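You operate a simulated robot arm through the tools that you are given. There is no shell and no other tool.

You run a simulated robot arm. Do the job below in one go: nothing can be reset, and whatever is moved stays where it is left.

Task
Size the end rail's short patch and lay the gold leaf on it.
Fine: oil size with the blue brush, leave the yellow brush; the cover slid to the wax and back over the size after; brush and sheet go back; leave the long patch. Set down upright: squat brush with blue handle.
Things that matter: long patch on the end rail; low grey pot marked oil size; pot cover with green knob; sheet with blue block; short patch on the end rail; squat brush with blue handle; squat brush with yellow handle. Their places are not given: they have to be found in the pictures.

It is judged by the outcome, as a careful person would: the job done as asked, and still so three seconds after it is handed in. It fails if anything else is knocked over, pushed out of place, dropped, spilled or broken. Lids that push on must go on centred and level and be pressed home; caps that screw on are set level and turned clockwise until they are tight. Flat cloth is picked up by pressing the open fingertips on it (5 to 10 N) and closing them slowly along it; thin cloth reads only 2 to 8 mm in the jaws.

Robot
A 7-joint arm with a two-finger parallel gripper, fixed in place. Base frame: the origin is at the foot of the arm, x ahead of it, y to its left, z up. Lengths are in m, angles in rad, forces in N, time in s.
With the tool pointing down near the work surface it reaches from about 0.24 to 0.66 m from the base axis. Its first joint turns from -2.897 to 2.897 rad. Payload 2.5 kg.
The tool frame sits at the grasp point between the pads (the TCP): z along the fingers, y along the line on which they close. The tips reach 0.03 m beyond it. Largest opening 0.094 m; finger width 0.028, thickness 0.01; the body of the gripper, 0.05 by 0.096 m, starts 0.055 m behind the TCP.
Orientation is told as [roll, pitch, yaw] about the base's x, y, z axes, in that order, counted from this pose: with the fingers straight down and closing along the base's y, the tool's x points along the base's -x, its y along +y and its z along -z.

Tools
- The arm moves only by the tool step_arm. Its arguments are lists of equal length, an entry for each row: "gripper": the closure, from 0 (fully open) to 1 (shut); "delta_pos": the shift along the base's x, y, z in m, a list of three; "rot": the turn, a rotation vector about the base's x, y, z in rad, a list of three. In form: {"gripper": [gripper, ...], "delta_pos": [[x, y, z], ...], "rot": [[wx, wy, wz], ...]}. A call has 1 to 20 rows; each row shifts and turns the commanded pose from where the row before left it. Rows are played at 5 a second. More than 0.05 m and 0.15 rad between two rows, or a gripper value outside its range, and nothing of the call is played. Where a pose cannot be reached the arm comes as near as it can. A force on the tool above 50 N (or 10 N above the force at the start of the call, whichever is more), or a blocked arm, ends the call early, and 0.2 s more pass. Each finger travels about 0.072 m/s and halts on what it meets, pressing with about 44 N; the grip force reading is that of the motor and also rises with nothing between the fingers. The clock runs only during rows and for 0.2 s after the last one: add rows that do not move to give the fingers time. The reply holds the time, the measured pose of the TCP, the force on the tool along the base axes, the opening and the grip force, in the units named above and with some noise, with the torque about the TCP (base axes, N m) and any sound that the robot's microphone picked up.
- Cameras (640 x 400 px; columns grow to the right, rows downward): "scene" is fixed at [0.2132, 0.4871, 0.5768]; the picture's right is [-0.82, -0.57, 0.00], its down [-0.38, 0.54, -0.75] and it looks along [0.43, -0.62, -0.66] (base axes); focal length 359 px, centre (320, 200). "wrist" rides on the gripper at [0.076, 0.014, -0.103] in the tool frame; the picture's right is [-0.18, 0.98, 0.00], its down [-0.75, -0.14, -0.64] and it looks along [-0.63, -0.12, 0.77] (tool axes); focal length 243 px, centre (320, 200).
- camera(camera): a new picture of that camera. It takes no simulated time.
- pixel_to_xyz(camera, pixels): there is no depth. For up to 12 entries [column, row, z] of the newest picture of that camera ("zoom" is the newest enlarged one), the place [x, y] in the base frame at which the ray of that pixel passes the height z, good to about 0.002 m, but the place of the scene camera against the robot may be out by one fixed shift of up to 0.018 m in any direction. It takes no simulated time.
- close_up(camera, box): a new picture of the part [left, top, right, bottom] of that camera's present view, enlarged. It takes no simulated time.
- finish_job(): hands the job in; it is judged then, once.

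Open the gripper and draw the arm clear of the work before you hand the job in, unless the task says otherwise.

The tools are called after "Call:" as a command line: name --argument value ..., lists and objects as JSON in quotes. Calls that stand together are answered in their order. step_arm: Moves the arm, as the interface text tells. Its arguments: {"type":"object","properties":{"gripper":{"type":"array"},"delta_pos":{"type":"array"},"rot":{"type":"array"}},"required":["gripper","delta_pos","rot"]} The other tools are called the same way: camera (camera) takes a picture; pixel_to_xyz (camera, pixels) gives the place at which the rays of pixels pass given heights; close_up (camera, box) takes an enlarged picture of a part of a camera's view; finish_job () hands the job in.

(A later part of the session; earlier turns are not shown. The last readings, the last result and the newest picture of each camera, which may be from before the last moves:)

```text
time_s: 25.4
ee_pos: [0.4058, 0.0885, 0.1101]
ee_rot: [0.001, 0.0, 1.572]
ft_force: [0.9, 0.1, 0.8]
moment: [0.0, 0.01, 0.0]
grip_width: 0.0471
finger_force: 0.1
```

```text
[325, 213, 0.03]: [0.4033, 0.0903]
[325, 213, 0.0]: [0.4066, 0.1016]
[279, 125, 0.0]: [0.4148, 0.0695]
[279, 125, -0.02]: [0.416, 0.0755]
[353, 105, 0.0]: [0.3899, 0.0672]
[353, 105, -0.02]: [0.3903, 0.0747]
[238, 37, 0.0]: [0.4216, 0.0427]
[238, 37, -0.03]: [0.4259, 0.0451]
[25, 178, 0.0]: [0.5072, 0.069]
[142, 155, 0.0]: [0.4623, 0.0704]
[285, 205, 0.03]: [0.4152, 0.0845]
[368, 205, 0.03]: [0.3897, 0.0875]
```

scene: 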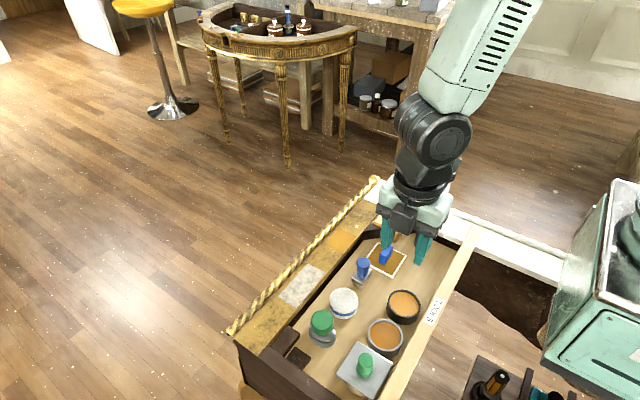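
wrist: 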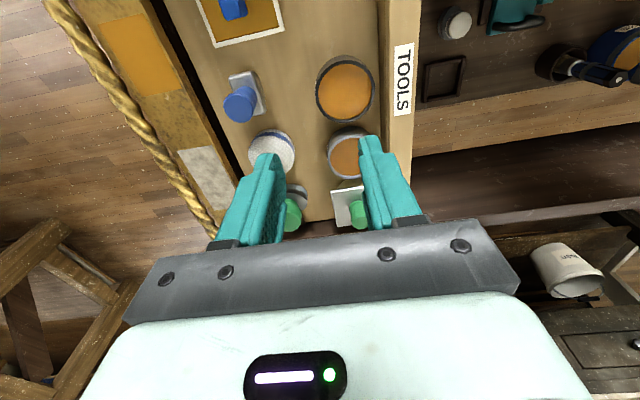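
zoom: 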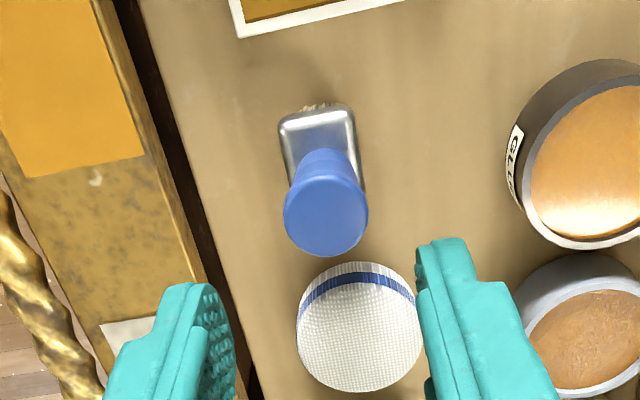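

Handle top centre reads (0.4033,0.0903), ferrule top z≈0. I centre on it, descend to TCP z≈0.034 and close on the handle.

Call:
step_arm --gripper '[0.5, 0.5, 0.5, 0.5, 0.5, 0.5, 0.6, 0.7, 0.8, 1, 1, 1]' --delta_pos '[[-0.002, 0.001, -0.02], [0, 0, -0.02], [0, 0, -0.016], [0, 0, -0.012], [0, 0, -0.008], [0, 0, 0], [0, 0, 0], [0, 0, 0], [0, 0, 0], [0, 0, 0], [0, 0, 0], [0, 0, 0]]' --rot '[[0, 0, 0], [0, 0, 0], [0, 0, 0], [0, 0, 0], [0, 0, 0], [0, 0, 0], [0, 0, 0], [0, 0, 0], [0, 0, 0], [0, 0, 0], [0, 0, 0], [0, 0, 0]]'

Call:
close_up --camera "scene" --box '[300, 220, 420, 320]'

Call:
close_up --camera "wrist" --box '[220, 40, 420, 240]'

```text
time_s: 28.0
ee_pos: [0.4022, 0.0909, 0.0341]
ee_rot: [-0.001, -0.001, 1.571]
ft_force: [-0.8, 1.2, 0.0]
moment: [0.02, 0.08, -0.02]
grip_width: 0.0225
finger_force: 43.9
```

```text
4.00 times, centred on (360, 270) of scene
```

zoom: 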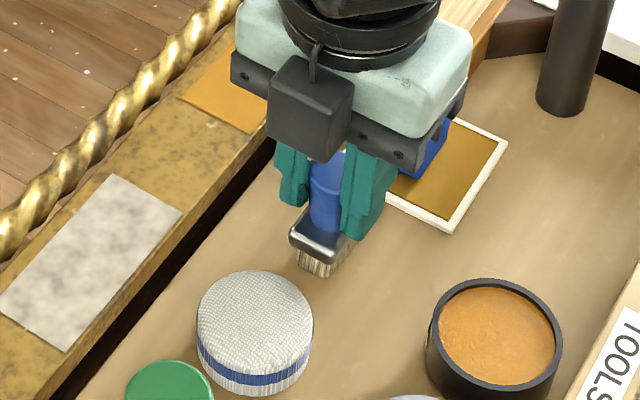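

```text
2.00 times, centred on (320, 140) of wrist
```

zoom: 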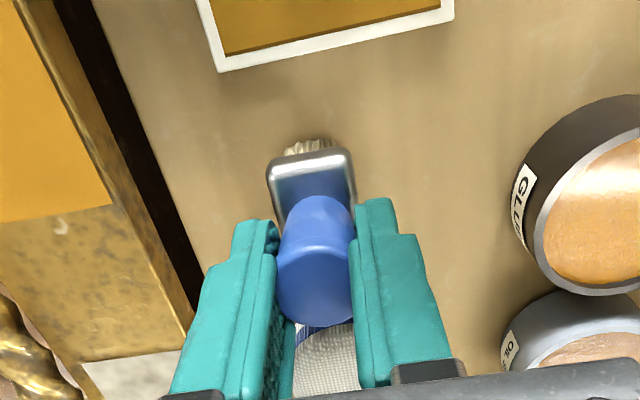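

The brush is gripped (22.5 mm) upright at TCP ≈(0.403,0.090,0.034), which I note for the return. I lift 6 cm and carry it to above the size pot.

Call:
step_arm --gripper '[1, 1, 1, 1, 1, 1, 1, 1, 1, 1]' --delta_pos '[[0, 0, 0.01], [0, 0, 0.02], [0, 0, 0.02], [0, 0, 0.02], [-0.02, 0.018, 0], [-0.02, 0.018, 0], [-0.02, 0.018, 0], [-0.02, 0.018, 0], [-0.017, 0.018, 0], [0, 0, 0]]' --rot '[[0, 0, 0], [0, 0, 0], [0, 0, 0], [0, 0, 0], [0, 0, 0], [0, 0, 0], [0, 0, 0], [0, 0, 0], [0, 0, 0], [0, 0, 0]]'

Call:
close_up --camera "scene" --box '[320, 220, 460, 380]'

Call:
camera --camera "wrist"

Call:
close_up --camera "wrist" --box '[220, 40, 420, 240]'

```text
time_s: 30.2
ee_pos: [0.3056, 0.1814, 0.1048]
ee_rot: [0.0, -0.001, 1.568]
ft_force: [-0.8, -0.6, -0.9]
moment: [-0.02, 0.0, 0.0]
grip_width: 0.0228
finger_force: 43.7
```

```text
2.50 times, centred on (390, 300) of scene
```

zoom: 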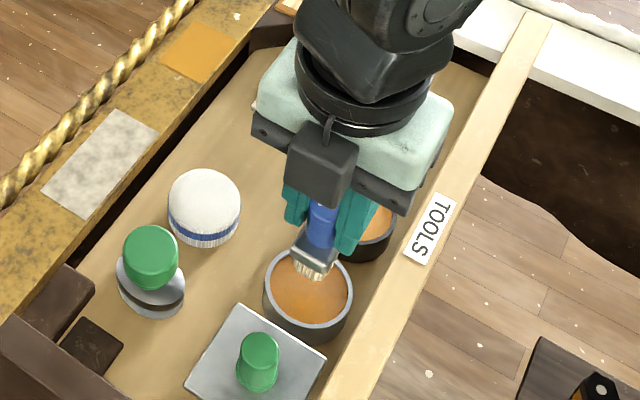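

```text
taken
```

wrist: 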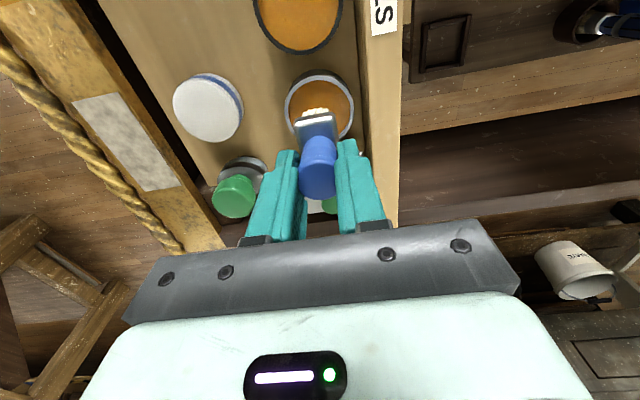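

```text
2.00 times, centred on (320, 140) of wrist
```

zoom: 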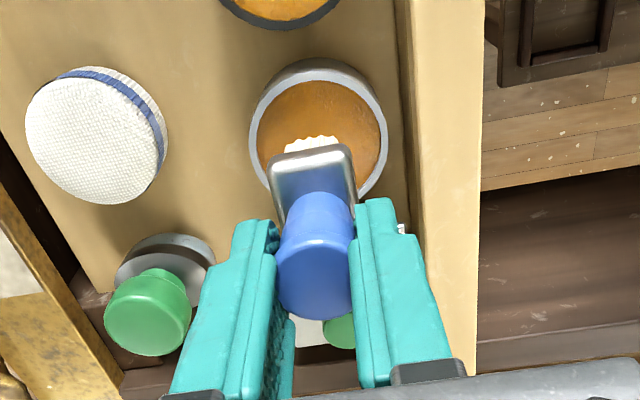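

The rim in this zoom spans columns 249–387, rows about 68–200. I check the pot's centre at z=0 before dipping.

Call:
pixel_to_xyz --camera "zoom" --pixels '[[318, 132, 0.0], [249, 138, 0.0], [387, 132, 0.0], [312, 68, 0.0], [355, 190, 0.0], [259, 140, -0.008], [378, 132, -0.008]]'

```text
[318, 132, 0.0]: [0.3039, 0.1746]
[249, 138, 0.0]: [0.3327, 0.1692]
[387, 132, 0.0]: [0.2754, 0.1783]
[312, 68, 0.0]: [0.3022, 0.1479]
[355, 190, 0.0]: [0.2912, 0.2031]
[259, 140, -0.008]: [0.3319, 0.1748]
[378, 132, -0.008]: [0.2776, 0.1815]
```

The pot centre is about (0.3045,0.178) with inner radius ~26 mm. I nudge into line and lower to TCP z≈0.065, then look at the bristle height relative to the size.

Call:
step_arm --gripper '[1, 1, 1, 1]' --delta_pos '[[-0.0005, -0.0015, -0.01], [0, 0, -0.015], [0, 0, -0.015], [0, 0, 0]]' --rot '[[0, 0, 0], [0, 0, 0], [0, 0, 0], [0, 0, 0]]'

Call:
close_up --camera "scene" --box '[340, 280, 430, 370]'

Call:
close_up --camera "wrist" --box '[220, 40, 420, 240]'

```text
time_s: 31.2
ee_pos: [0.3057, 0.18, 0.0659]
ee_rot: [-0.001, 0.001, 1.568]
ft_force: [-3.8, -2.5, 12.0]
moment: [-0.08, 0.28, 0.0]
grip_width: 0.0228
finger_force: 44.3
```

```text
4.44 times, centred on (385, 325) of scene
```

zoom: 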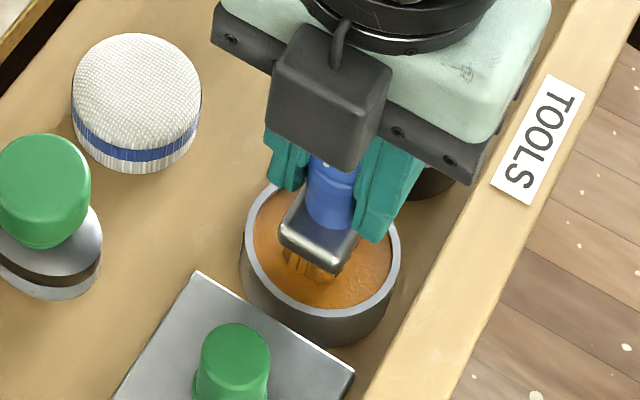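

```text
2.00 times, centred on (320, 140) of wrist
```

zoom: 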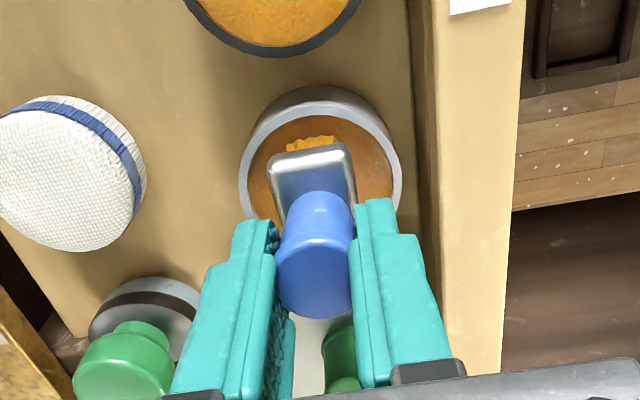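

The bristles are in the size: +12 N upward and they show orange. I hold briefly, then lift slowly and pause over the pot to let it drain.

Call:
step_arm --gripper '[1, 1, 1, 1, 1, 1, 1, 1, 1]' --delta_pos '[[0, 0, 0], [0, 0, 0], [0, 0, 0.005], [0, 0, 0.008], [0, 0, 0.01], [0, 0, 0.012], [0, 0, 0], [0, 0, 0], [0, 0, 0]]' --rot '[[0, 0, 0], [0, 0, 0], [0, 0, 0], [0, 0, 0], [0, 0, 0], [0, 0, 0], [0, 0, 0], [0, 0, 0], [0, 0, 0]]'

Call:
close_up --camera "scene" --box '[320, 220, 460, 380]'

Call:
close_up --camera "wrist" --box '[220, 40, 420, 240]'

```text
time_s: 33.2
ee_pos: [0.3056, 0.1787, 0.0997]
ee_rot: [-0.001, 0.0, 1.57]
ft_force: [0.2, 0.5, -0.8]
moment: [-0.04, 0.02, -0.02]
grip_width: 0.0223
finger_force: 44.5
```

```text
2.50 times, centred on (390, 300) of scene
```

zoom: 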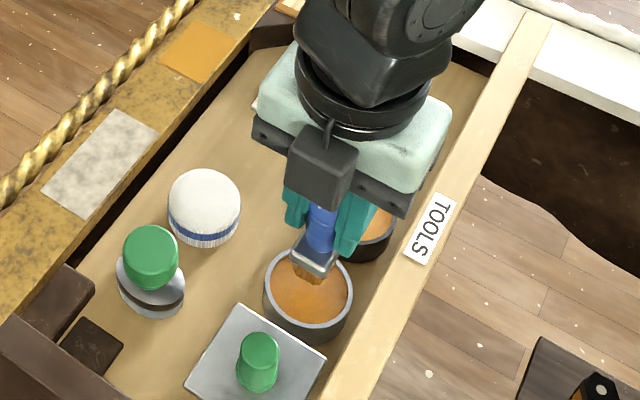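

```text
2.00 times, centred on (320, 140) of wrist
```

zoom: 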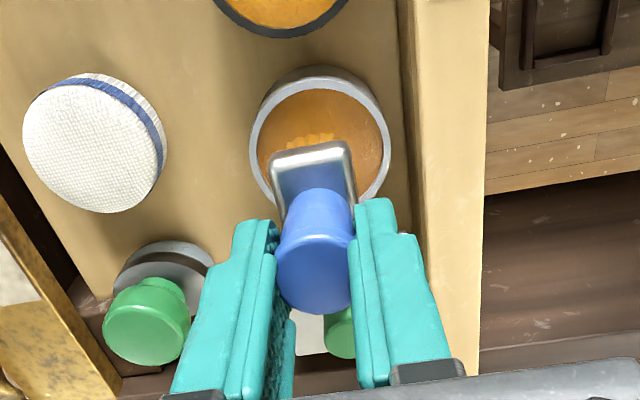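

Brush loaded (orange bristles), no drips visible. I carry it at this height, just above the pots, to over the short patch at about (0.485,0.040).

Call:
step_arm --gripper '[1, 1, 1, 1, 1, 1, 1, 1, 1]' --delta_pos '[[0, 0, 0.01], [0.025, -0.02, 0], [0.025, -0.02, 0], [0.025, -0.02, 0], [0.025, -0.02, 0], [0.025, -0.02, 0], [0.025, -0.02, 0], [0.0295, -0.0195, 0], [0, 0, 0]]' --rot '[[0, 0, 0], [0, 0, 0], [0, 0, 0], [0, 0, 0], [0, 0, 0], [0, 0, 0], [0, 0, 0], [0, 0, 0], [0, 0, 0]]'

Call:
camera --camera "wrist"

Call:
close_up --camera "wrist" --box '[220, 40, 420, 240]'

Call:
close_up --camera "scene" --box '[280, 160, 420, 300]'

```text
time_s: 35.2
ee_pos: [0.4854, 0.0402, 0.1098]
ee_rot: [-0.002, 0.002, 1.57]
ft_force: [-0.1, 0.0, 0.3]
moment: [-0.02, -0.02, 0.03]
grip_width: 0.0224
finger_force: 43.6
```

```text
taken
```

wrist: 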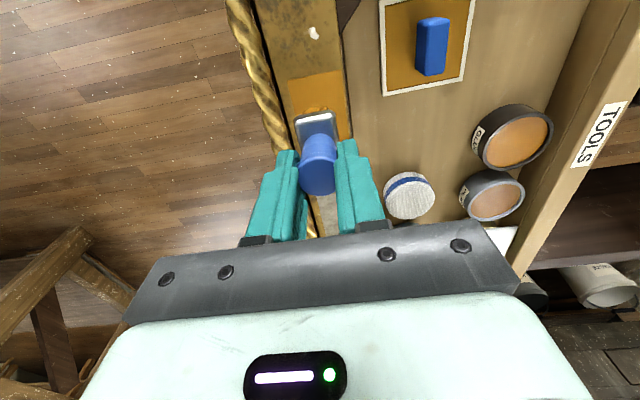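

```text
2.00 times, centred on (320, 140) of wrist
```

zoom: 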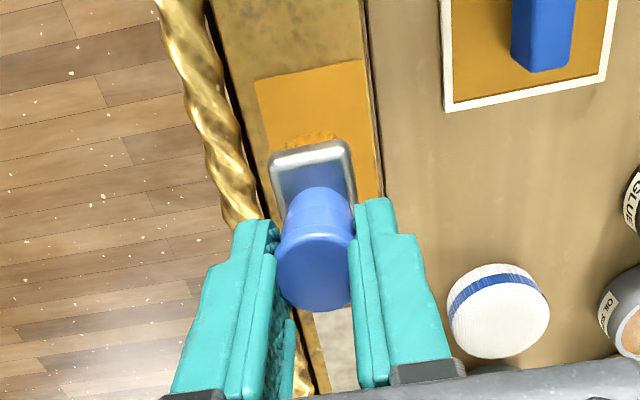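

```text
2.86 times, centred on (350, 230) of scene
```

zoom: 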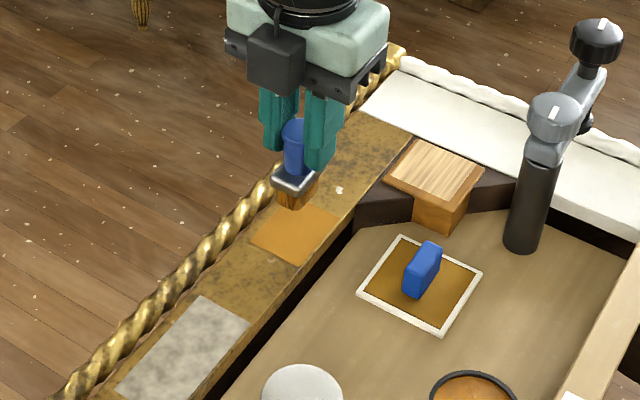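

Patch's far corners show at zoom (255,78) and (362,58). I query them with the rail's edges and the sheet corners.

Call:
pixel_to_xyz --camera "zoom" --pixels '[[255, 78, 0.0], [362, 58, 0.0], [255, 78, -0.01], [362, 58, -0.01], [372, 100, 0.0], [232, 130, 0.0], [380, 190, 0.0], [444, 110, -0.03], [603, 78, -0.03], [444, 110, -0.02], [543, 35, -0.02], [543, 35, 0.0]]'

```text
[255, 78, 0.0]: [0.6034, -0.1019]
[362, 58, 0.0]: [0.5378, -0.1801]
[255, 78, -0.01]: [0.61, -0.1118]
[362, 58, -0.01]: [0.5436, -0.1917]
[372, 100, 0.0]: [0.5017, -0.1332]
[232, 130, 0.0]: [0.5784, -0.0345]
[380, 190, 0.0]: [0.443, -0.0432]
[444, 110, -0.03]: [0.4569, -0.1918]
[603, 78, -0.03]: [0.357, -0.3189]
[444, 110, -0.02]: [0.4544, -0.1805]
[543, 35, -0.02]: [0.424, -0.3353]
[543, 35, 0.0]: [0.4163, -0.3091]
```

That zoom was the scene one; I retake the wrist zoom and query it.

Call:
close_up --camera "wrist" --box '[220, 40, 420, 240]'

Call:
pixel_to_xyz --camera "zoom" --pixels '[[255, 78, 0.0], [362, 58, 0.0], [255, 78, -0.01], [362, 58, -0.01], [372, 100, 0.0], [232, 130, 0.0], [380, 190, 0.0], [444, 110, -0.03], [603, 78, -0.03], [444, 110, -0.02], [543, 35, -0.02], [543, 35, 0.0]]'

```text
2.00 times, centred on (320, 140) of wrist
```

zoom: 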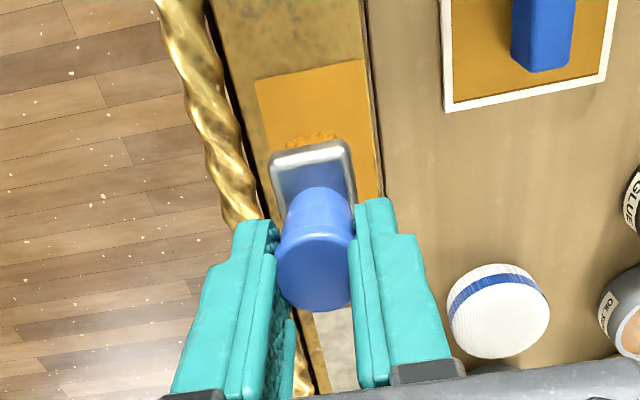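

```text
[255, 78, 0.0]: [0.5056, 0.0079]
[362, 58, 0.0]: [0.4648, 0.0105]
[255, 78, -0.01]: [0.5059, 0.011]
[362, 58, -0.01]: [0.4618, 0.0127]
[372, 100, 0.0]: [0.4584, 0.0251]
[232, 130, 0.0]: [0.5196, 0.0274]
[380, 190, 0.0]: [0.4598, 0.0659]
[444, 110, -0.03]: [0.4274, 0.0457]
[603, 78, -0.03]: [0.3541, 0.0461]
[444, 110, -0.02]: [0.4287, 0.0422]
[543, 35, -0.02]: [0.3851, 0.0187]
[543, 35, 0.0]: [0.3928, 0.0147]
```

Patch spans x 0.464–0.506, y 0.009–0.069. I move over its near corner region and lower to TCP z≈0.076, feeling for contact.

Call:
step_arm --gripper '[1, 1, 1, 1, 1, 1]' --delta_pos '[[-0.009, -0.011, -0.01], [0, 0, -0.01], [0, 0, -0.008], [0, 0, -0.004], [0, 0, -0.002], [0, 0, 0]]' --rot '[[0, 0, 0], [0, 0, 0], [0, 0, 0], [0, 0, 0], [0, 0, 0], [0, 0, 0]]'

Call:
close_up --camera "scene" --box '[300, 190, 400, 270]'

```text
time_s: 36.6
ee_pos: [0.4756, 0.029, 0.0755]
ee_rot: [0.001, -0.001, 1.568]
ft_force: [-0.3, -0.1, -1.1]
moment: [0.02, -0.02, 0.01]
grip_width: 0.0225
finger_force: 44.2
```

```text
5.00 times, centred on (350, 230) of scene
```

zoom: 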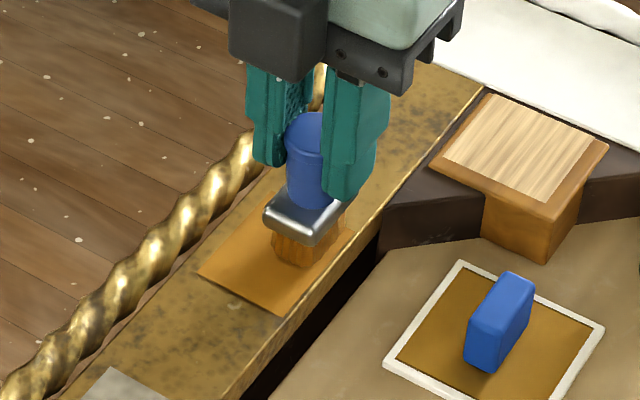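

Bristles are about to touch. I lower in 2 mm rows until there's light contact.

Call:
step_arm --gripper '[1, 1, 1, 1]' --delta_pos '[[0, 0, -0.002], [0, 0, -0.002], [0, 0, -0.001], [0, 0, 0]]' --rot '[[0, 0, 0], [0, 0, 0], [0, 0, 0], [0, 0, 0]]'

```text
time_s: 37.6
ee_pos: [0.4762, 0.0294, 0.0715]
ee_rot: [-0.001, 0.001, 1.569]
ft_force: [-4.3, -1.5, 12.9]
moment: [-0.03, 0.32, 0.05]
grip_width: 0.0221
finger_force: 44.7
```

Contact at 13 N, TCP z 0.0715. I ease 1 mm up and make the strokes: along y at x≈0.475, 0.485 and 0.495, staying inside the patch.

Call:
step_arm --gripper '[1, 1, 1, 1, 1, 1, 1, 1, 1, 1, 1, 1, 1, 1, 1, 1, 1, 1, 1, 1]' --delta_pos '[[-0.001, -0.002, 0.001], [0, 0.005, 0], [0, 0.005, 0], [0, 0.005, 0], [0, 0.005, 0], [0, 0.005, 0], [0.005, 0, 0], [0.005, 0, 0], [0, -0.005, 0], [0, -0.005, 0], [0, -0.005, 0], [0, -0.005, 0], [0, -0.005, 0], [0.005, 0, 0], [0.005, 0, 0], [0, 0.006, 0], [0, 0.006, 0], [0, 0.006, 0], [0, 0.007, 0], [0, 0, 0]]' --rot '[[0, 0, 0], [0, 0, 0], [0, 0, 0], [0, 0, 0], [0, 0, 0], [0, 0, 0], [0, 0, 0], [0, 0, 0], [0, 0, 0], [0, 0, 0], [0, 0, 0], [0, 0, 0], [0, 0, 0], [0, 0, 0], [0, 0, 0], [0, 0, 0], [0, 0, 0], [0, 0, 0], [0, 0, 0], [0, 0, 0]]'

Call:
close_up --camera "scene" --box '[300, 190, 400, 270]'

Call:
close_up --camera "wrist" --box '[220, 40, 420, 240]'

```text
time_s: 41.8
ee_pos: [0.4953, 0.0523, 0.0718]
ee_rot: [0.0, 0.0, 1.57]
ft_force: [0.0, -0.5, 0.9]
moment: [0.0, 0.03, -0.03]
grip_width: 0.0225
finger_force: 43.9
```

```text
5.00 times, centred on (350, 230) of scene
```

zoom: 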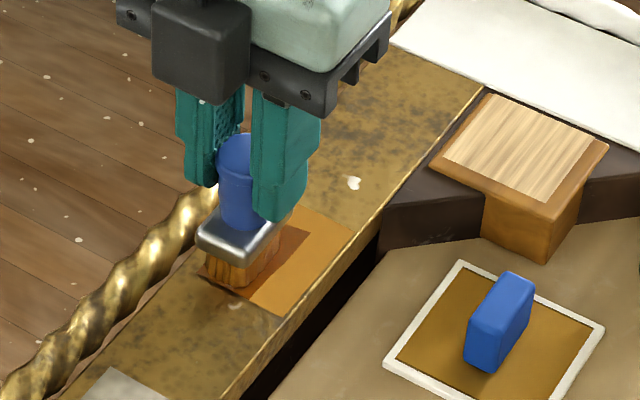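

```text
2.00 times, centred on (320, 140) of wrist
```

zoom: 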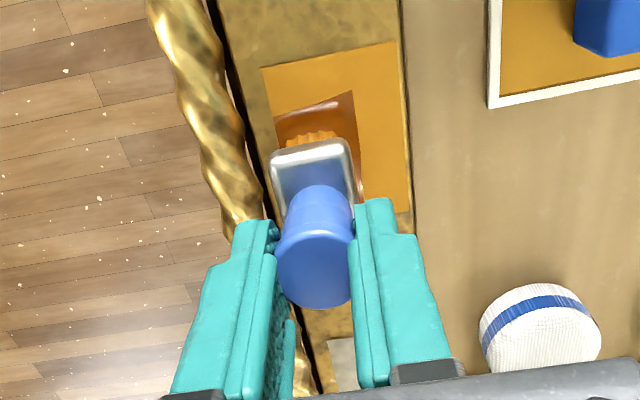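

A glossy darker region appears only where contact held (about the outer half), force now just 0.9 N. I press 1.5 mm lower and re-stroke the whole patch.

Call:
step_arm --gripper '[1, 1, 1, 1, 1, 1, 1, 1, 1, 1, 1, 1, 1, 1, 1, 1, 1, 1, 1, 1]' --delta_pos '[[0, 0, -0.0015], [0, 0, 0], [0, -0.005, 0], [0, -0.005, 0], [0, -0.006, 0], [0, -0.006, 0], [0, -0.005, 0], [-0.005, 0, 0], [-0.005, 0, 0], [0, 0.005, 0], [0, 0.005, 0], [0, 0.006, 0], [0, 0.006, 0], [0, 0.005, 0], [-0.005, 0, 0], [-0.006, 0, 0], [0, -0.009, 0], [0, -0.009, 0], [0, -0.009, 0], [0, 0, 0]]' --rot '[[0, 0, 0], [0, 0, 0], [0, 0, 0], [0, 0, 0], [0, 0, 0], [0, 0, 0], [0, 0, 0], [0, 0, 0], [0, 0, 0], [0, 0, 0], [0, 0, 0], [0, 0, 0], [0, 0, 0], [0, 0, 0], [0, 0, 0], [0, 0, 0], [0, 0, 0], [0, 0, 0], [0, 0, 0], [0, 0, 0]]'

Call:
close_up --camera "scene" --box '[300, 190, 400, 270]'

Call:
close_up --camera "wrist" --box '[220, 40, 420, 240]'

```text
time_s: 46.0
ee_pos: [0.4748, 0.0249, 0.0694]
ee_rot: [0.001, 0.002, 1.571]
ft_force: [-0.7, 1.4, 0.3]
moment: [0.01, -0.03, 0.02]
grip_width: 0.0223
finger_force: 43.8
```

```text
5.00 times, centred on (350, 230) of scene
```

zoom: 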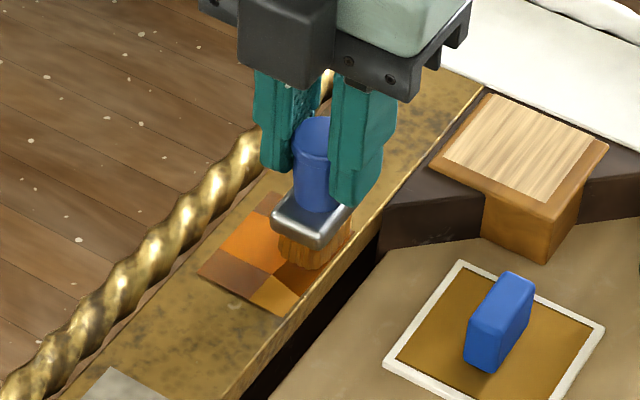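

```text
2.00 times, centred on (320, 140) of wrist
```

zoom: 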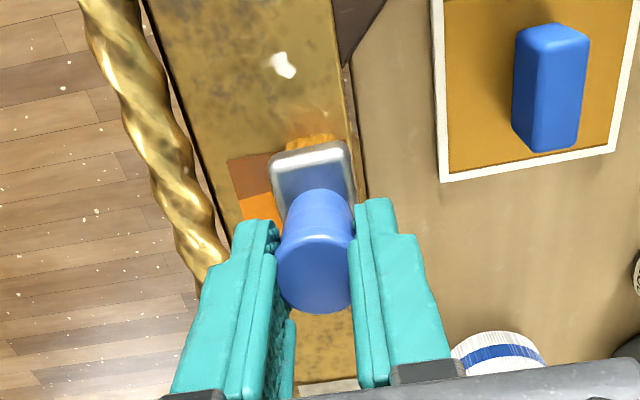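

The patch seems to change in cells: some dark brown (sized), some still orange. I lift clear and look at the whole patch.

Call:
step_arm --gripper '[1, 1, 1, 1, 1]' --delta_pos '[[0, 0, 0.01], [0, 0, 0.015], [0, 0.02, 0.01], [0, 0.03, 0], [0, 0, 0]]' --rot '[[0, 0, 0], [0, 0, 0], [0, 0, 0], [0, 0, 0], [0, 0, 0]]'

Call:
close_up --camera "scene" --box '[300, 190, 400, 270]'

Call:
close_up --camera "wrist" --box '[240, 20, 440, 180]'

```text
time_s: 47.2
ee_pos: [0.473, 0.0746, 0.1055]
ee_rot: [0.0, 0.001, 1.568]
ft_force: [0.4, 0.3, -0.4]
moment: [0.0, 0.03, 0.0]
grip_width: 0.0224
finger_force: 44.1
```

```text
5.00 times, centred on (350, 230) of scene
```

zoom: 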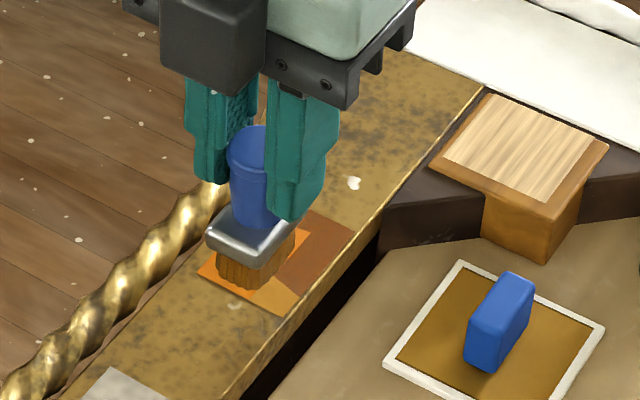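

```text
2.50 times, centred on (340, 100) of wrist
```

zoom: 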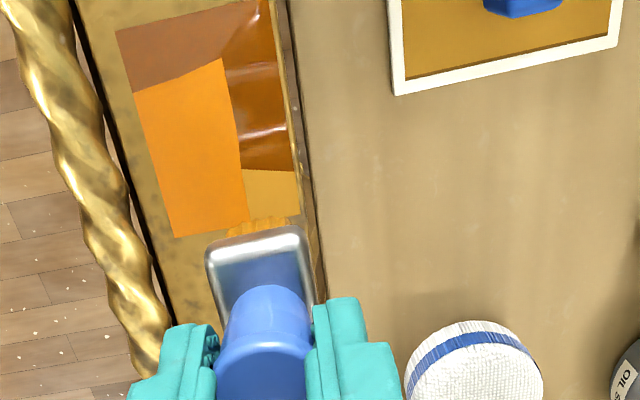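

Colours tell time: fresh size is glossy brown, then turns bright orange as it tacks; one light cell stays unsized at zoom (272,195), inner edge, high y. I query its place.

Call:
pixel_to_xyz --camera "zoom" --pixels '[[243, 170, 0.0], [297, 173, 0.0], [250, 218, 0.0], [300, 215, 0.0], [116, 33, 0.0], [268, 0, 0.0], [174, 237, 0.0], [222, 60, 0.0]]'

Call:
close_up --camera "wrist" --box '[240, 0, 400, 130]'

```text
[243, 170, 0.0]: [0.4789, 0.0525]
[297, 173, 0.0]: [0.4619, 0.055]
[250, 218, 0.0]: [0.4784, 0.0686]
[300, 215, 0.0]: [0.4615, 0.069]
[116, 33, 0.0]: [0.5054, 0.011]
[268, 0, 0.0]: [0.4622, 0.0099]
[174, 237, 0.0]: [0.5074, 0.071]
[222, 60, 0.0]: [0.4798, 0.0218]
```

```text
3.08 times, centred on (320, 65) of wrist
```

zoom: 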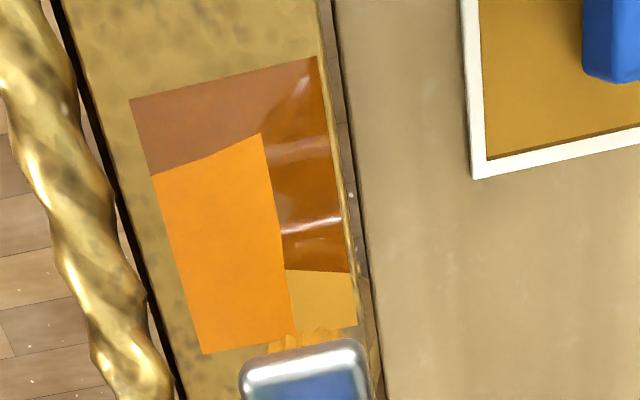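

The unsized cell is x 0.462–0.479, y 0.053–0.069. I go down there and dab and stroke with the brush centred near (0.472,0.053).

Call:
step_arm --gripper '[1, 1, 1, 1, 1, 1, 1, 1, 1]' --delta_pos '[[0, -0.0225, -0.015], [0, 0, -0.015], [0, 0, -0.006], [0, 0, -0.001], [0, 0, 0], [0, 0.003, 0], [0, -0.005, 0], [0.002, 0.004, 0], [0, 0, 0]]' --rot '[[0, 0, 0], [0, 0, 0], [0, 0, 0], [0, 0, 0], [0, 0, 0], [0, 0, 0], [0, 0, 0], [0, 0, 0], [0, 0, 0]]'

Call:
step_arm --gripper '[1, 1, 1, 1]' --delta_pos '[[0, 0, 0.01], [0, 0, 0.015], [-0.01, 0.025, 0.015], [0, 0, 0]]' --rot '[[0, 0, 0], [0, 0, 0], [0, 0, 0], [0, 0, 0]]'

Call:
close_up --camera "wrist" --box '[240, 20, 440, 180]'

```text
time_s: 49.2
ee_pos: [0.4778, 0.0539, 0.0673]
ee_rot: [-0.001, 0.001, 1.568]
ft_force: [-5.1, -2.8, 23.1]
moment: [-0.09, 0.57, 0.0]
grip_width: 0.0219
finger_force: 44.6
```

```text
time_s: 50.2
ee_pos: [0.4658, 0.0799, 0.107]
ee_rot: [-0.001, 0.0, 1.57]
ft_force: [0.4, 0.4, 0.0]
moment: [0.01, 0.0, 0.0]
grip_width: 0.0225
finger_force: 44.7
```

```text
2.50 times, centred on (340, 100) of wrist
```

zoom: 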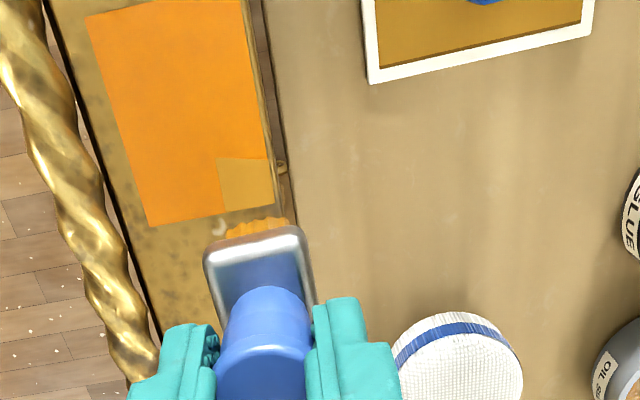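

All is tacky orange except that one light cell at zoom (245,182). I try once more with the brush centred on (0.470,0.059) and a few millimetres of stroke.

Call:
step_arm --gripper '[1, 1, 1, 1, 1, 1, 1, 1, 1, 1, 1]' --delta_pos '[[0.005, -0.022, -0.015], [0, 0, -0.015], [0, 0, -0.005], [0, 0, -0.0015], [0, 0.003, 0], [0, 0.003, 0], [0, -0.004, 0], [0, -0.004, 0], [0, 0.004, 0], [0, 0.003, 0], [0, 0, 0]]' --rot '[[0, 0, 0], [0, 0, 0], [0, 0, 0], [0, 0, 0], [0, 0, 0], [0, 0, 0], [0, 0, 0], [0, 0, 0], [0, 0, 0], [0, 0, 0], [0, 0, 0]]'

Call:
step_arm --gripper '[1, 1, 1, 1]' --delta_pos '[[0, 0, 0.01], [0, 0, 0.015], [-0.01, 0.025, 0.015], [0, 0, 0]]' --rot '[[0, 0, 0], [0, 0, 0], [0, 0, 0], [0, 0, 0]]'

Call:
close_up --camera "wrist" --box '[240, 20, 440, 180]'

```text
time_s: 52.6
ee_pos: [0.4719, 0.0615, 0.0723]
ee_rot: [0.001, -0.001, 1.571]
ft_force: [0.5, 0.1, -0.2]
moment: [0.0, 0.02, -0.03]
grip_width: 0.0225
finger_force: 43.6
```

```text
time_s: 53.6
ee_pos: [0.4611, 0.0881, 0.1109]
ee_rot: [0.001, 0.001, 1.57]
ft_force: [0.1, -0.4, -1.5]
moment: [0.02, 0.0, 0.01]
grip_width: 0.0222
finger_force: 44.3
```

```text
2.50 times, centred on (340, 100) of wrist
```

zoom: 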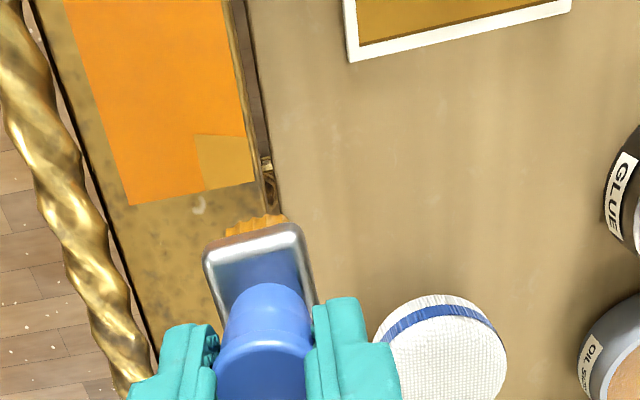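

No contact was made that time (0 N at z 0.0723). I lower again in small rows to get real but light contact.

Call:
step_arm --gripper '[1, 1, 1, 1, 1, 1]' --delta_pos '[[0.005, -0.02, -0.015], [0.004, -0.018, -0.015], [0, 0, -0.009], [0, 0, -0.002], [0, 0, -0.0015], [0, 0, 0]]' --rot '[[0, 0, 0], [0, 0, 0], [0, 0, 0], [0, 0, 0], [0, 0, 0], [0, 0, 0]]'

```text
time_s: 55.0
ee_pos: [0.4712, 0.0488, 0.0692]
ee_rot: [-0.001, 0.001, 1.569]
ft_force: [-10.4, -0.6, 36.4]
moment: [-0.01, 0.8, -0.05]
grip_width: 0.0225
finger_force: 44.1
```

Contact is too hard here (36 N). I back up 2 mm and then stroke with light contact.

Call:
step_arm --gripper '[1, 1, 1]' --delta_pos '[[0, 0, 0.001], [0, 0, 0.0005], [0, 0, 0]]' --rot '[[0, 0, 0], [0, 0, 0], [0, 0, 0]]'

```text
time_s: 55.8
ee_pos: [0.47, 0.0496, 0.07]
ee_rot: [-0.001, 0.001, 1.571]
ft_force: [-0.2, 0.0, -0.4]
moment: [-0.02, 0.02, -0.01]
grip_width: 0.022
finger_force: 44.3
```

Zero after 1.5 mm, so contact is stiff. I go down 0.8 mm and stroke along y over the unsized cell.

Call:
step_arm --gripper '[1, 1, 1]' --delta_pos '[[0, 0, -0.0008], [0, 0.003, 0], [0, 0.003, 0]]' --rot '[[0, 0, 0], [0, 0, 0], [0, 0, 0]]'

Call:
step_arm --gripper '[1, 1, 1]' --delta_pos '[[0, 0.003, 0], [0, 0.003, 0], [0, 0, 0]]' --rot '[[0, 0, 0], [0, 0, 0], [0, 0, 0]]'

Call:
close_up --camera "scene" --box '[300, 190, 400, 270]'

Call:
close_up --camera "wrist" --box '[240, 20, 440, 180]'

```text
time_s: 56.6
ee_pos: [0.4701, 0.0563, 0.0689]
ee_rot: [-0.001, 0.001, 1.571]
ft_force: [0.8, 0.1, -0.2]
moment: [0.01, -0.02, 0.0]
grip_width: 0.0224
finger_force: 44.5
```

```text
time_s: 57.4
ee_pos: [0.471, 0.0611, 0.0697]
ee_rot: [-0.002, 0.0, 1.57]
ft_force: [0.3, 0.4, -0.1]
moment: [0.02, 0.01, 0.03]
grip_width: 0.0223
finger_force: 43.7
```

```text
5.00 times, centred on (350, 230) of scene
```

zoom: 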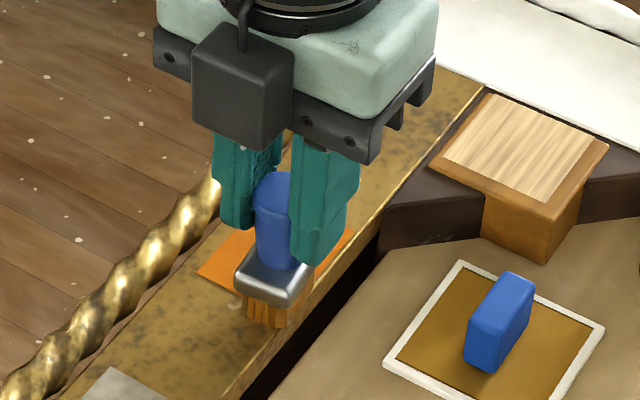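

```text
2.50 times, centred on (340, 100) of wrist
```

zoom: 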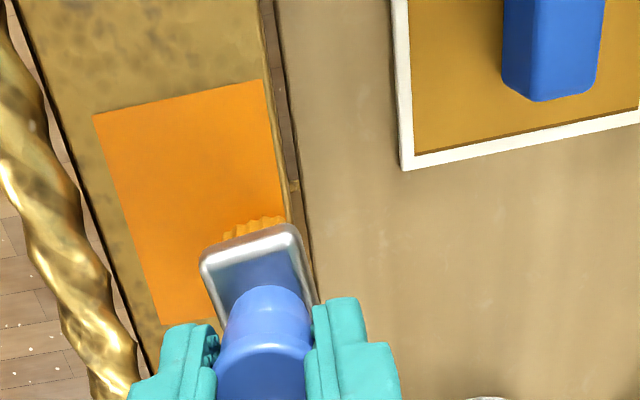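

The force stayed near zero in the stroke; I lift a little and look at the cell.

Call:
step_arm --gripper '[1, 1, 1, 1]' --delta_pos '[[0, 0, 0.01], [0, 0, 0.015], [0, 0.025, 0.01], [0, 0, 0]]' --rot '[[0, 0, 0], [0, 0, 0], [0, 0, 0], [0, 0, 0]]'

Call:
close_up --camera "scene" --box '[300, 190, 400, 270]'

Call:
close_up --camera "wrist" --box '[240, 20, 440, 180]'

```text
time_s: 58.4
ee_pos: [0.47, 0.0872, 0.1038]
ee_rot: [-0.001, -0.001, 1.57]
ft_force: [0.0, 0.3, -1.0]
moment: [0.01, 0.0, -0.02]
grip_width: 0.0224
finger_force: 43.8
```

```text
5.00 times, centred on (350, 230) of scene
```

zoom: 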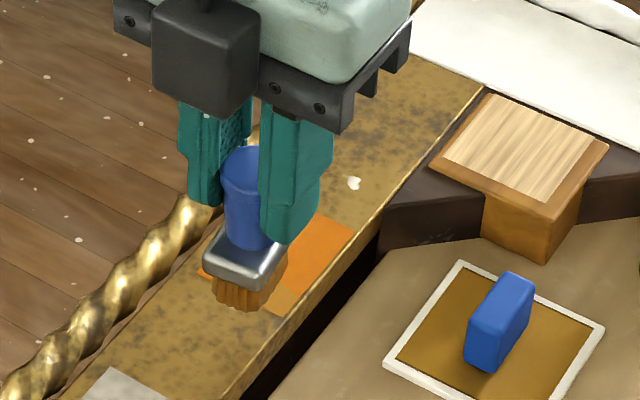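

```text
2.50 times, centred on (340, 100) of wrist
```

zoom: 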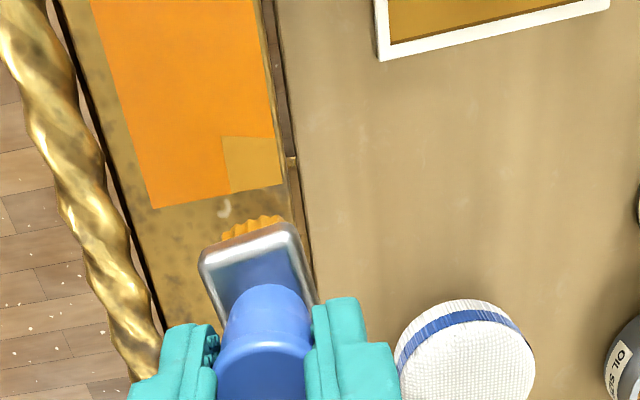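

The cell is still light, so the brush is probably spent. I go back and dip it again.

Call:
step_arm --gripper '[1, 1, 1, 1, 1, 1, 1, 1, 1]' --delta_pos '[[-0.03, 0.012, 0.005], [-0.03, 0.016, 0], [-0.03, 0.016, 0], [-0.03, 0.016, 0], [-0.03, 0.016, 0], [-0.014, 0.0163, 0], [0, 0, 0], [0, 0, 0], [0, 0, 0]]' --rot '[[0, 0, 0], [0, 0, 0], [0, 0, 0], [0, 0, 0], [0, 0, 0], [0, 0, 0], [0, 0, 0], [0, 0, 0], [0, 0, 0]]'

Call:
close_up --camera "wrist" --box '[220, 40, 420, 240]'

```text
time_s: 60.4
ee_pos: [0.3062, 0.1782, 0.109]
ee_rot: [0.001, 0.0, 1.567]
ft_force: [0.4, 0.6, -0.6]
moment: [-0.03, -0.02, 0.02]
grip_width: 0.0223
finger_force: 43.9
```

```text
2.00 times, centred on (320, 140) of wrist
```

zoom: 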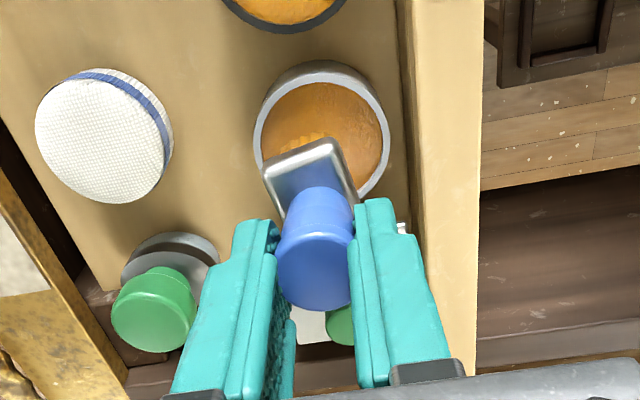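

The brush has turned about 15° in the grip about its axis but hangs straight. I dip again, to about the same depth, and hold.

Call:
step_arm --gripper '[1, 1, 1, 1, 1, 1, 1]' --delta_pos '[[0, 0.001, -0.015], [0, 0, -0.015], [0, 0, -0.008], [0, 0, -0.003], [0, 0, -0.0015], [0, 0, 0], [0, 0, 0]]' --rot '[[0, 0, 0], [0, 0, 0], [0, 0, 0], [0, 0, 0], [0, 0, 0], [0, 0, 0], [0, 0, 0]]'

Call:
close_up --camera "scene" --box '[340, 280, 430, 370]'

```text
time_s: 62.0
ee_pos: [0.3078, 0.1813, 0.0684]
ee_rot: [-0.002, -0.002, 1.569]
ft_force: [-6.4, -3.0, 35.8]
moment: [-0.14, 0.34, -0.11]
grip_width: 0.0222
finger_force: 44.3
```

```text
4.44 times, centred on (385, 325) of scene
```

zoom: 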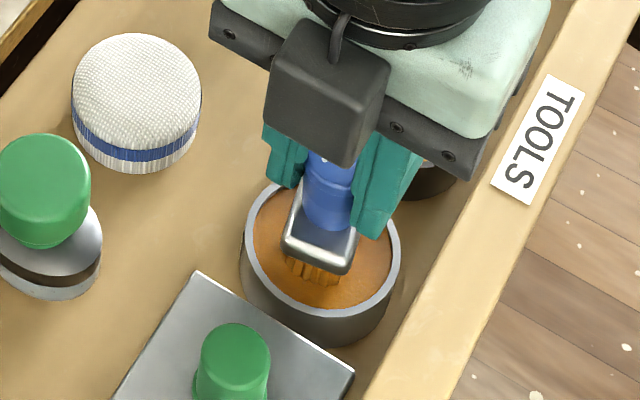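

Dipped (36 N, a bit firm). I lift slowly, pause, and carry it back to above the unsized cell.

Call:
step_arm --gripper '[1, 1, 1, 1, 1, 1, 1, 1, 1, 1, 1, 1, 1, 1]' --delta_pos '[[0, 0, 0.005], [0, 0, 0.008], [0, 0, 0.012], [0, 0, 0.015], [0, 0, 0], [0, 0, 0], [0.027, -0.02, 0], [0.027, -0.02, 0], [0.027, -0.021, 0], [0.027, -0.022, 0], [0.028, -0.022, 0], [0.028, -0.021, 0], [0, 0, 0], [0, 0, 0]]' --rot '[[0, 0, 0], [0, 0, 0], [0, 0, 0], [0, 0, 0], [0, 0, 0], [0, 0, 0], [0, 0, 0], [0, 0, 0], [0, 0, 0], [0, 0, 0], [0, 0, 0], [0, 0, 0], [0, 0, 0], [0, 0, 0]]'

Call:
close_up --camera "wrist" --box '[220, 40, 420, 240]'

```text
time_s: 65.0
ee_pos: [0.4708, 0.053, 0.1071]
ee_rot: [0.0, -0.001, 1.57]
ft_force: [0.0, -0.7, -1.2]
moment: [-0.03, -0.01, 0.03]
grip_width: 0.0221
finger_force: 44.2
```

```text
2.00 times, centred on (320, 140) of wrist
```

zoom: 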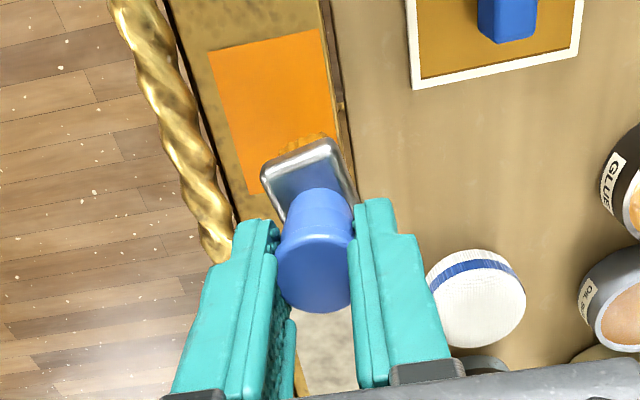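

Over the cell. I lower to z≈0.074 first, then by single millimetres.

Call:
step_arm --gripper '[1, 1, 1, 1, 1]' --delta_pos '[[0, 0.003, -0.015], [0, 0, -0.012], [0, 0, -0.005], [0, 0, -0.002], [0, 0, 0]]' --rot '[[0, 0, 0], [0, 0, 0], [0, 0, 0], [0, 0, 0], [0, 0, 0]]'

Call:
step_arm --gripper '[1, 1, 1]' --delta_pos '[[0, 0, -0.001], [0, 0, 0], [0, 0, 0]]' --rot '[[0, 0, 0], [0, 0, 0], [0, 0, 0]]'

```text
time_s: 66.2
ee_pos: [0.4707, 0.0565, 0.0716]
ee_rot: [-0.001, -0.001, 1.572]
ft_force: [1.0, 0.0, -1.2]
moment: [-0.01, -0.04, 0.0]
grip_width: 0.0221
finger_force: 43.7
```

```text
time_s: 67.0
ee_pos: [0.4716, 0.0562, 0.0716]
ee_rot: [0.001, -0.001, 1.572]
ft_force: [-0.3, -0.3, -0.7]
moment: [0.01, 0.02, 0.01]
grip_width: 0.0218
finger_force: 44.2
```

No contact yet at z≈0.071; I go down millimetre by millimetre.

Call:
step_arm --gripper '[1, 1]' --delta_pos '[[0, 0, -0.001], [0, 0, 0]]' --rot '[[0, 0, 0], [0, 0, 0]]'

Call:
step_arm --gripper '[1, 1]' --delta_pos '[[0, 0, -0.001], [0, 0, 0]]' --rot '[[0, 0, 0], [0, 0, 0]]'

Call:
close_up --camera "wrist" --box '[220, 40, 420, 240]'

```text
time_s: 67.6
ee_pos: [0.4692, 0.0568, 0.0707]
ee_rot: [-0.001, 0.0, 1.572]
ft_force: [0.0, -0.1, -0.3]
moment: [0.0, -0.03, 0.02]
grip_width: 0.0221
finger_force: 44.3
```

```text
time_s: 68.2
ee_pos: [0.4705, 0.0568, 0.0703]
ee_rot: [0.0, -0.001, 1.571]
ft_force: [-2.0, -0.2, 3.3]
moment: [0.06, 0.06, 0.01]
grip_width: 0.0224
finger_force: 44.3
```

```text
2.00 times, centred on (320, 140) of wrist
```

zoom: 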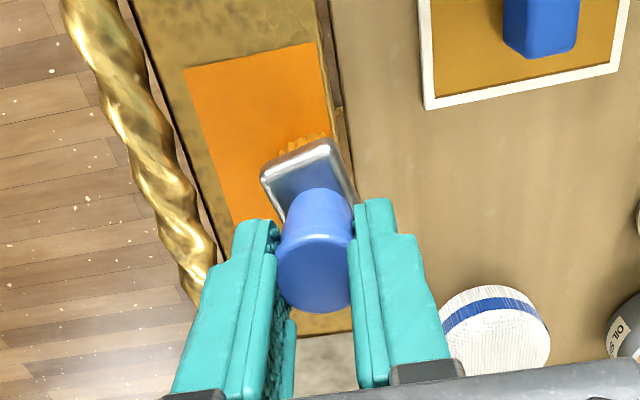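

Light contact at 3.3 N. I press 0.5 mm more and stroke back and forth over the cell.

Call:
step_arm --gripper '[1, 1, 1, 1, 1, 1, 1, 1, 1, 1]' --delta_pos '[[0, 0, -0.0005], [0, -0.004, 0], [0, -0.004, 0], [0, 0.004, 0], [0, 0.004, 0], [0, 0.004, 0], [0, -0.004, 0], [0, -0.004, -0.0004], [0, 0.004, 0], [0, 0.003, 0]]' --rot '[[0, 0, 0], [0, 0, 0], [0, 0, 0], [0, 0, 0], [0, 0, 0], [0, 0, 0], [0, 0, 0], [0, 0, 0], [0, 0, 0], [0, 0, 0]]'

Call:
step_arm --gripper '[1, 1, 1, 1]' --delta_pos '[[0, 0, 0.01], [0, 0, 0.015], [0, 0.025, 0.01], [0, 0, 0]]' --rot '[[0, 0, 0], [0, 0, 0], [0, 0, 0], [0, 0, 0]]'

Call:
close_up --camera "wrist" --box '[240, 20, 440, 180]'

```text
time_s: 70.4
ee_pos: [0.4701, 0.0577, 0.0697]
ee_rot: [-0.002, 0.002, 1.571]
ft_force: [-0.5, -9.1, 23.4]
moment: [-0.36, 0.02, -0.03]
grip_width: 0.0221
finger_force: 44.3
```

```text
time_s: 71.4
ee_pos: [0.4711, 0.0848, 0.1044]
ee_rot: [-0.001, 0.0, 1.569]
ft_force: [-0.6, -0.3, -0.6]
moment: [0.0, -0.02, -0.01]
grip_width: 0.0219
finger_force: 44.0
```

```text
2.50 times, centred on (340, 100) of wrist
```

zoom: 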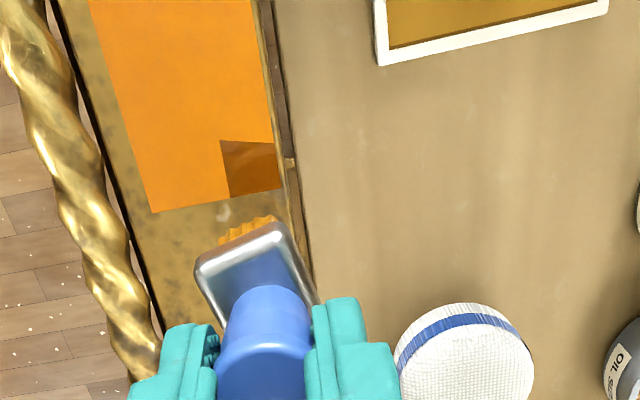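

The last cell is now wet with size; the whole patch is covered. I carry the brush back over its spot (0.403,0.0905), turning the hand −0.30 rad to square the ferrule as before.

Call:
step_arm --gripper '[1, 1, 1, 1, 1, 1, 1, 1, 1]' --delta_pos '[[-0.017, 0.0015, 0], [-0.017, 0.0015, 0], [-0.017, 0.0015, 0], [-0.0165, 0.001, 0], [0, 0, -0.02], [0, 0, -0.02], [0, 0, -0.015], [0, 0, -0.006], [0, 0, 0]]' --rot '[[0, 0, -0.1], [0, 0, -0.1], [0, 0, -0.1], [0, 0, 0], [0, 0, 0], [0, 0, 0], [0, 0, 0], [0, 0, 0], [0, 0, 0]]'

Call:
close_up --camera "scene" --box '[300, 220, 420, 320]'

Call:
close_up --camera "wrist" --box '[220, 40, 420, 240]'

```text
time_s: 73.4
ee_pos: [0.4024, 0.0902, 0.0427]
ee_rot: [0.0, 0.001, 1.271]
ft_force: [0.2, 0.0, -1.4]
moment: [-0.02, -0.01, -0.03]
grip_width: 0.0221
finger_force: 44.2
```

```text
4.00 times, centred on (360, 270) of scene
```

zoom: 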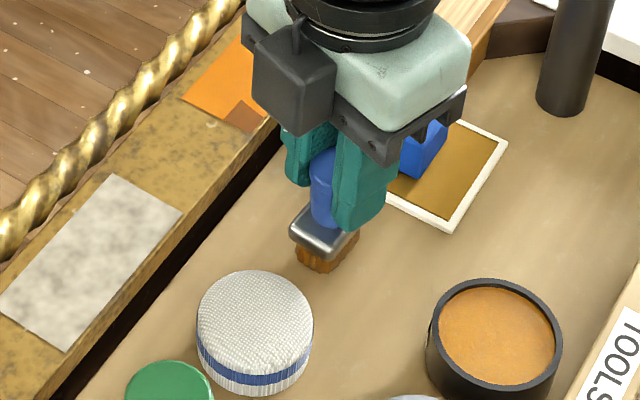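

```text
2.00 times, centred on (320, 140) of wrist
```

zoom: 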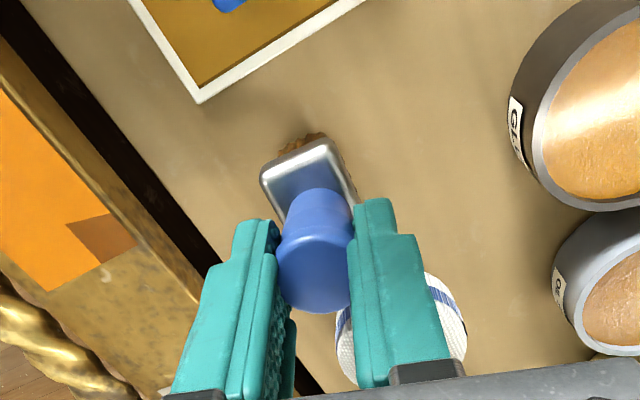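

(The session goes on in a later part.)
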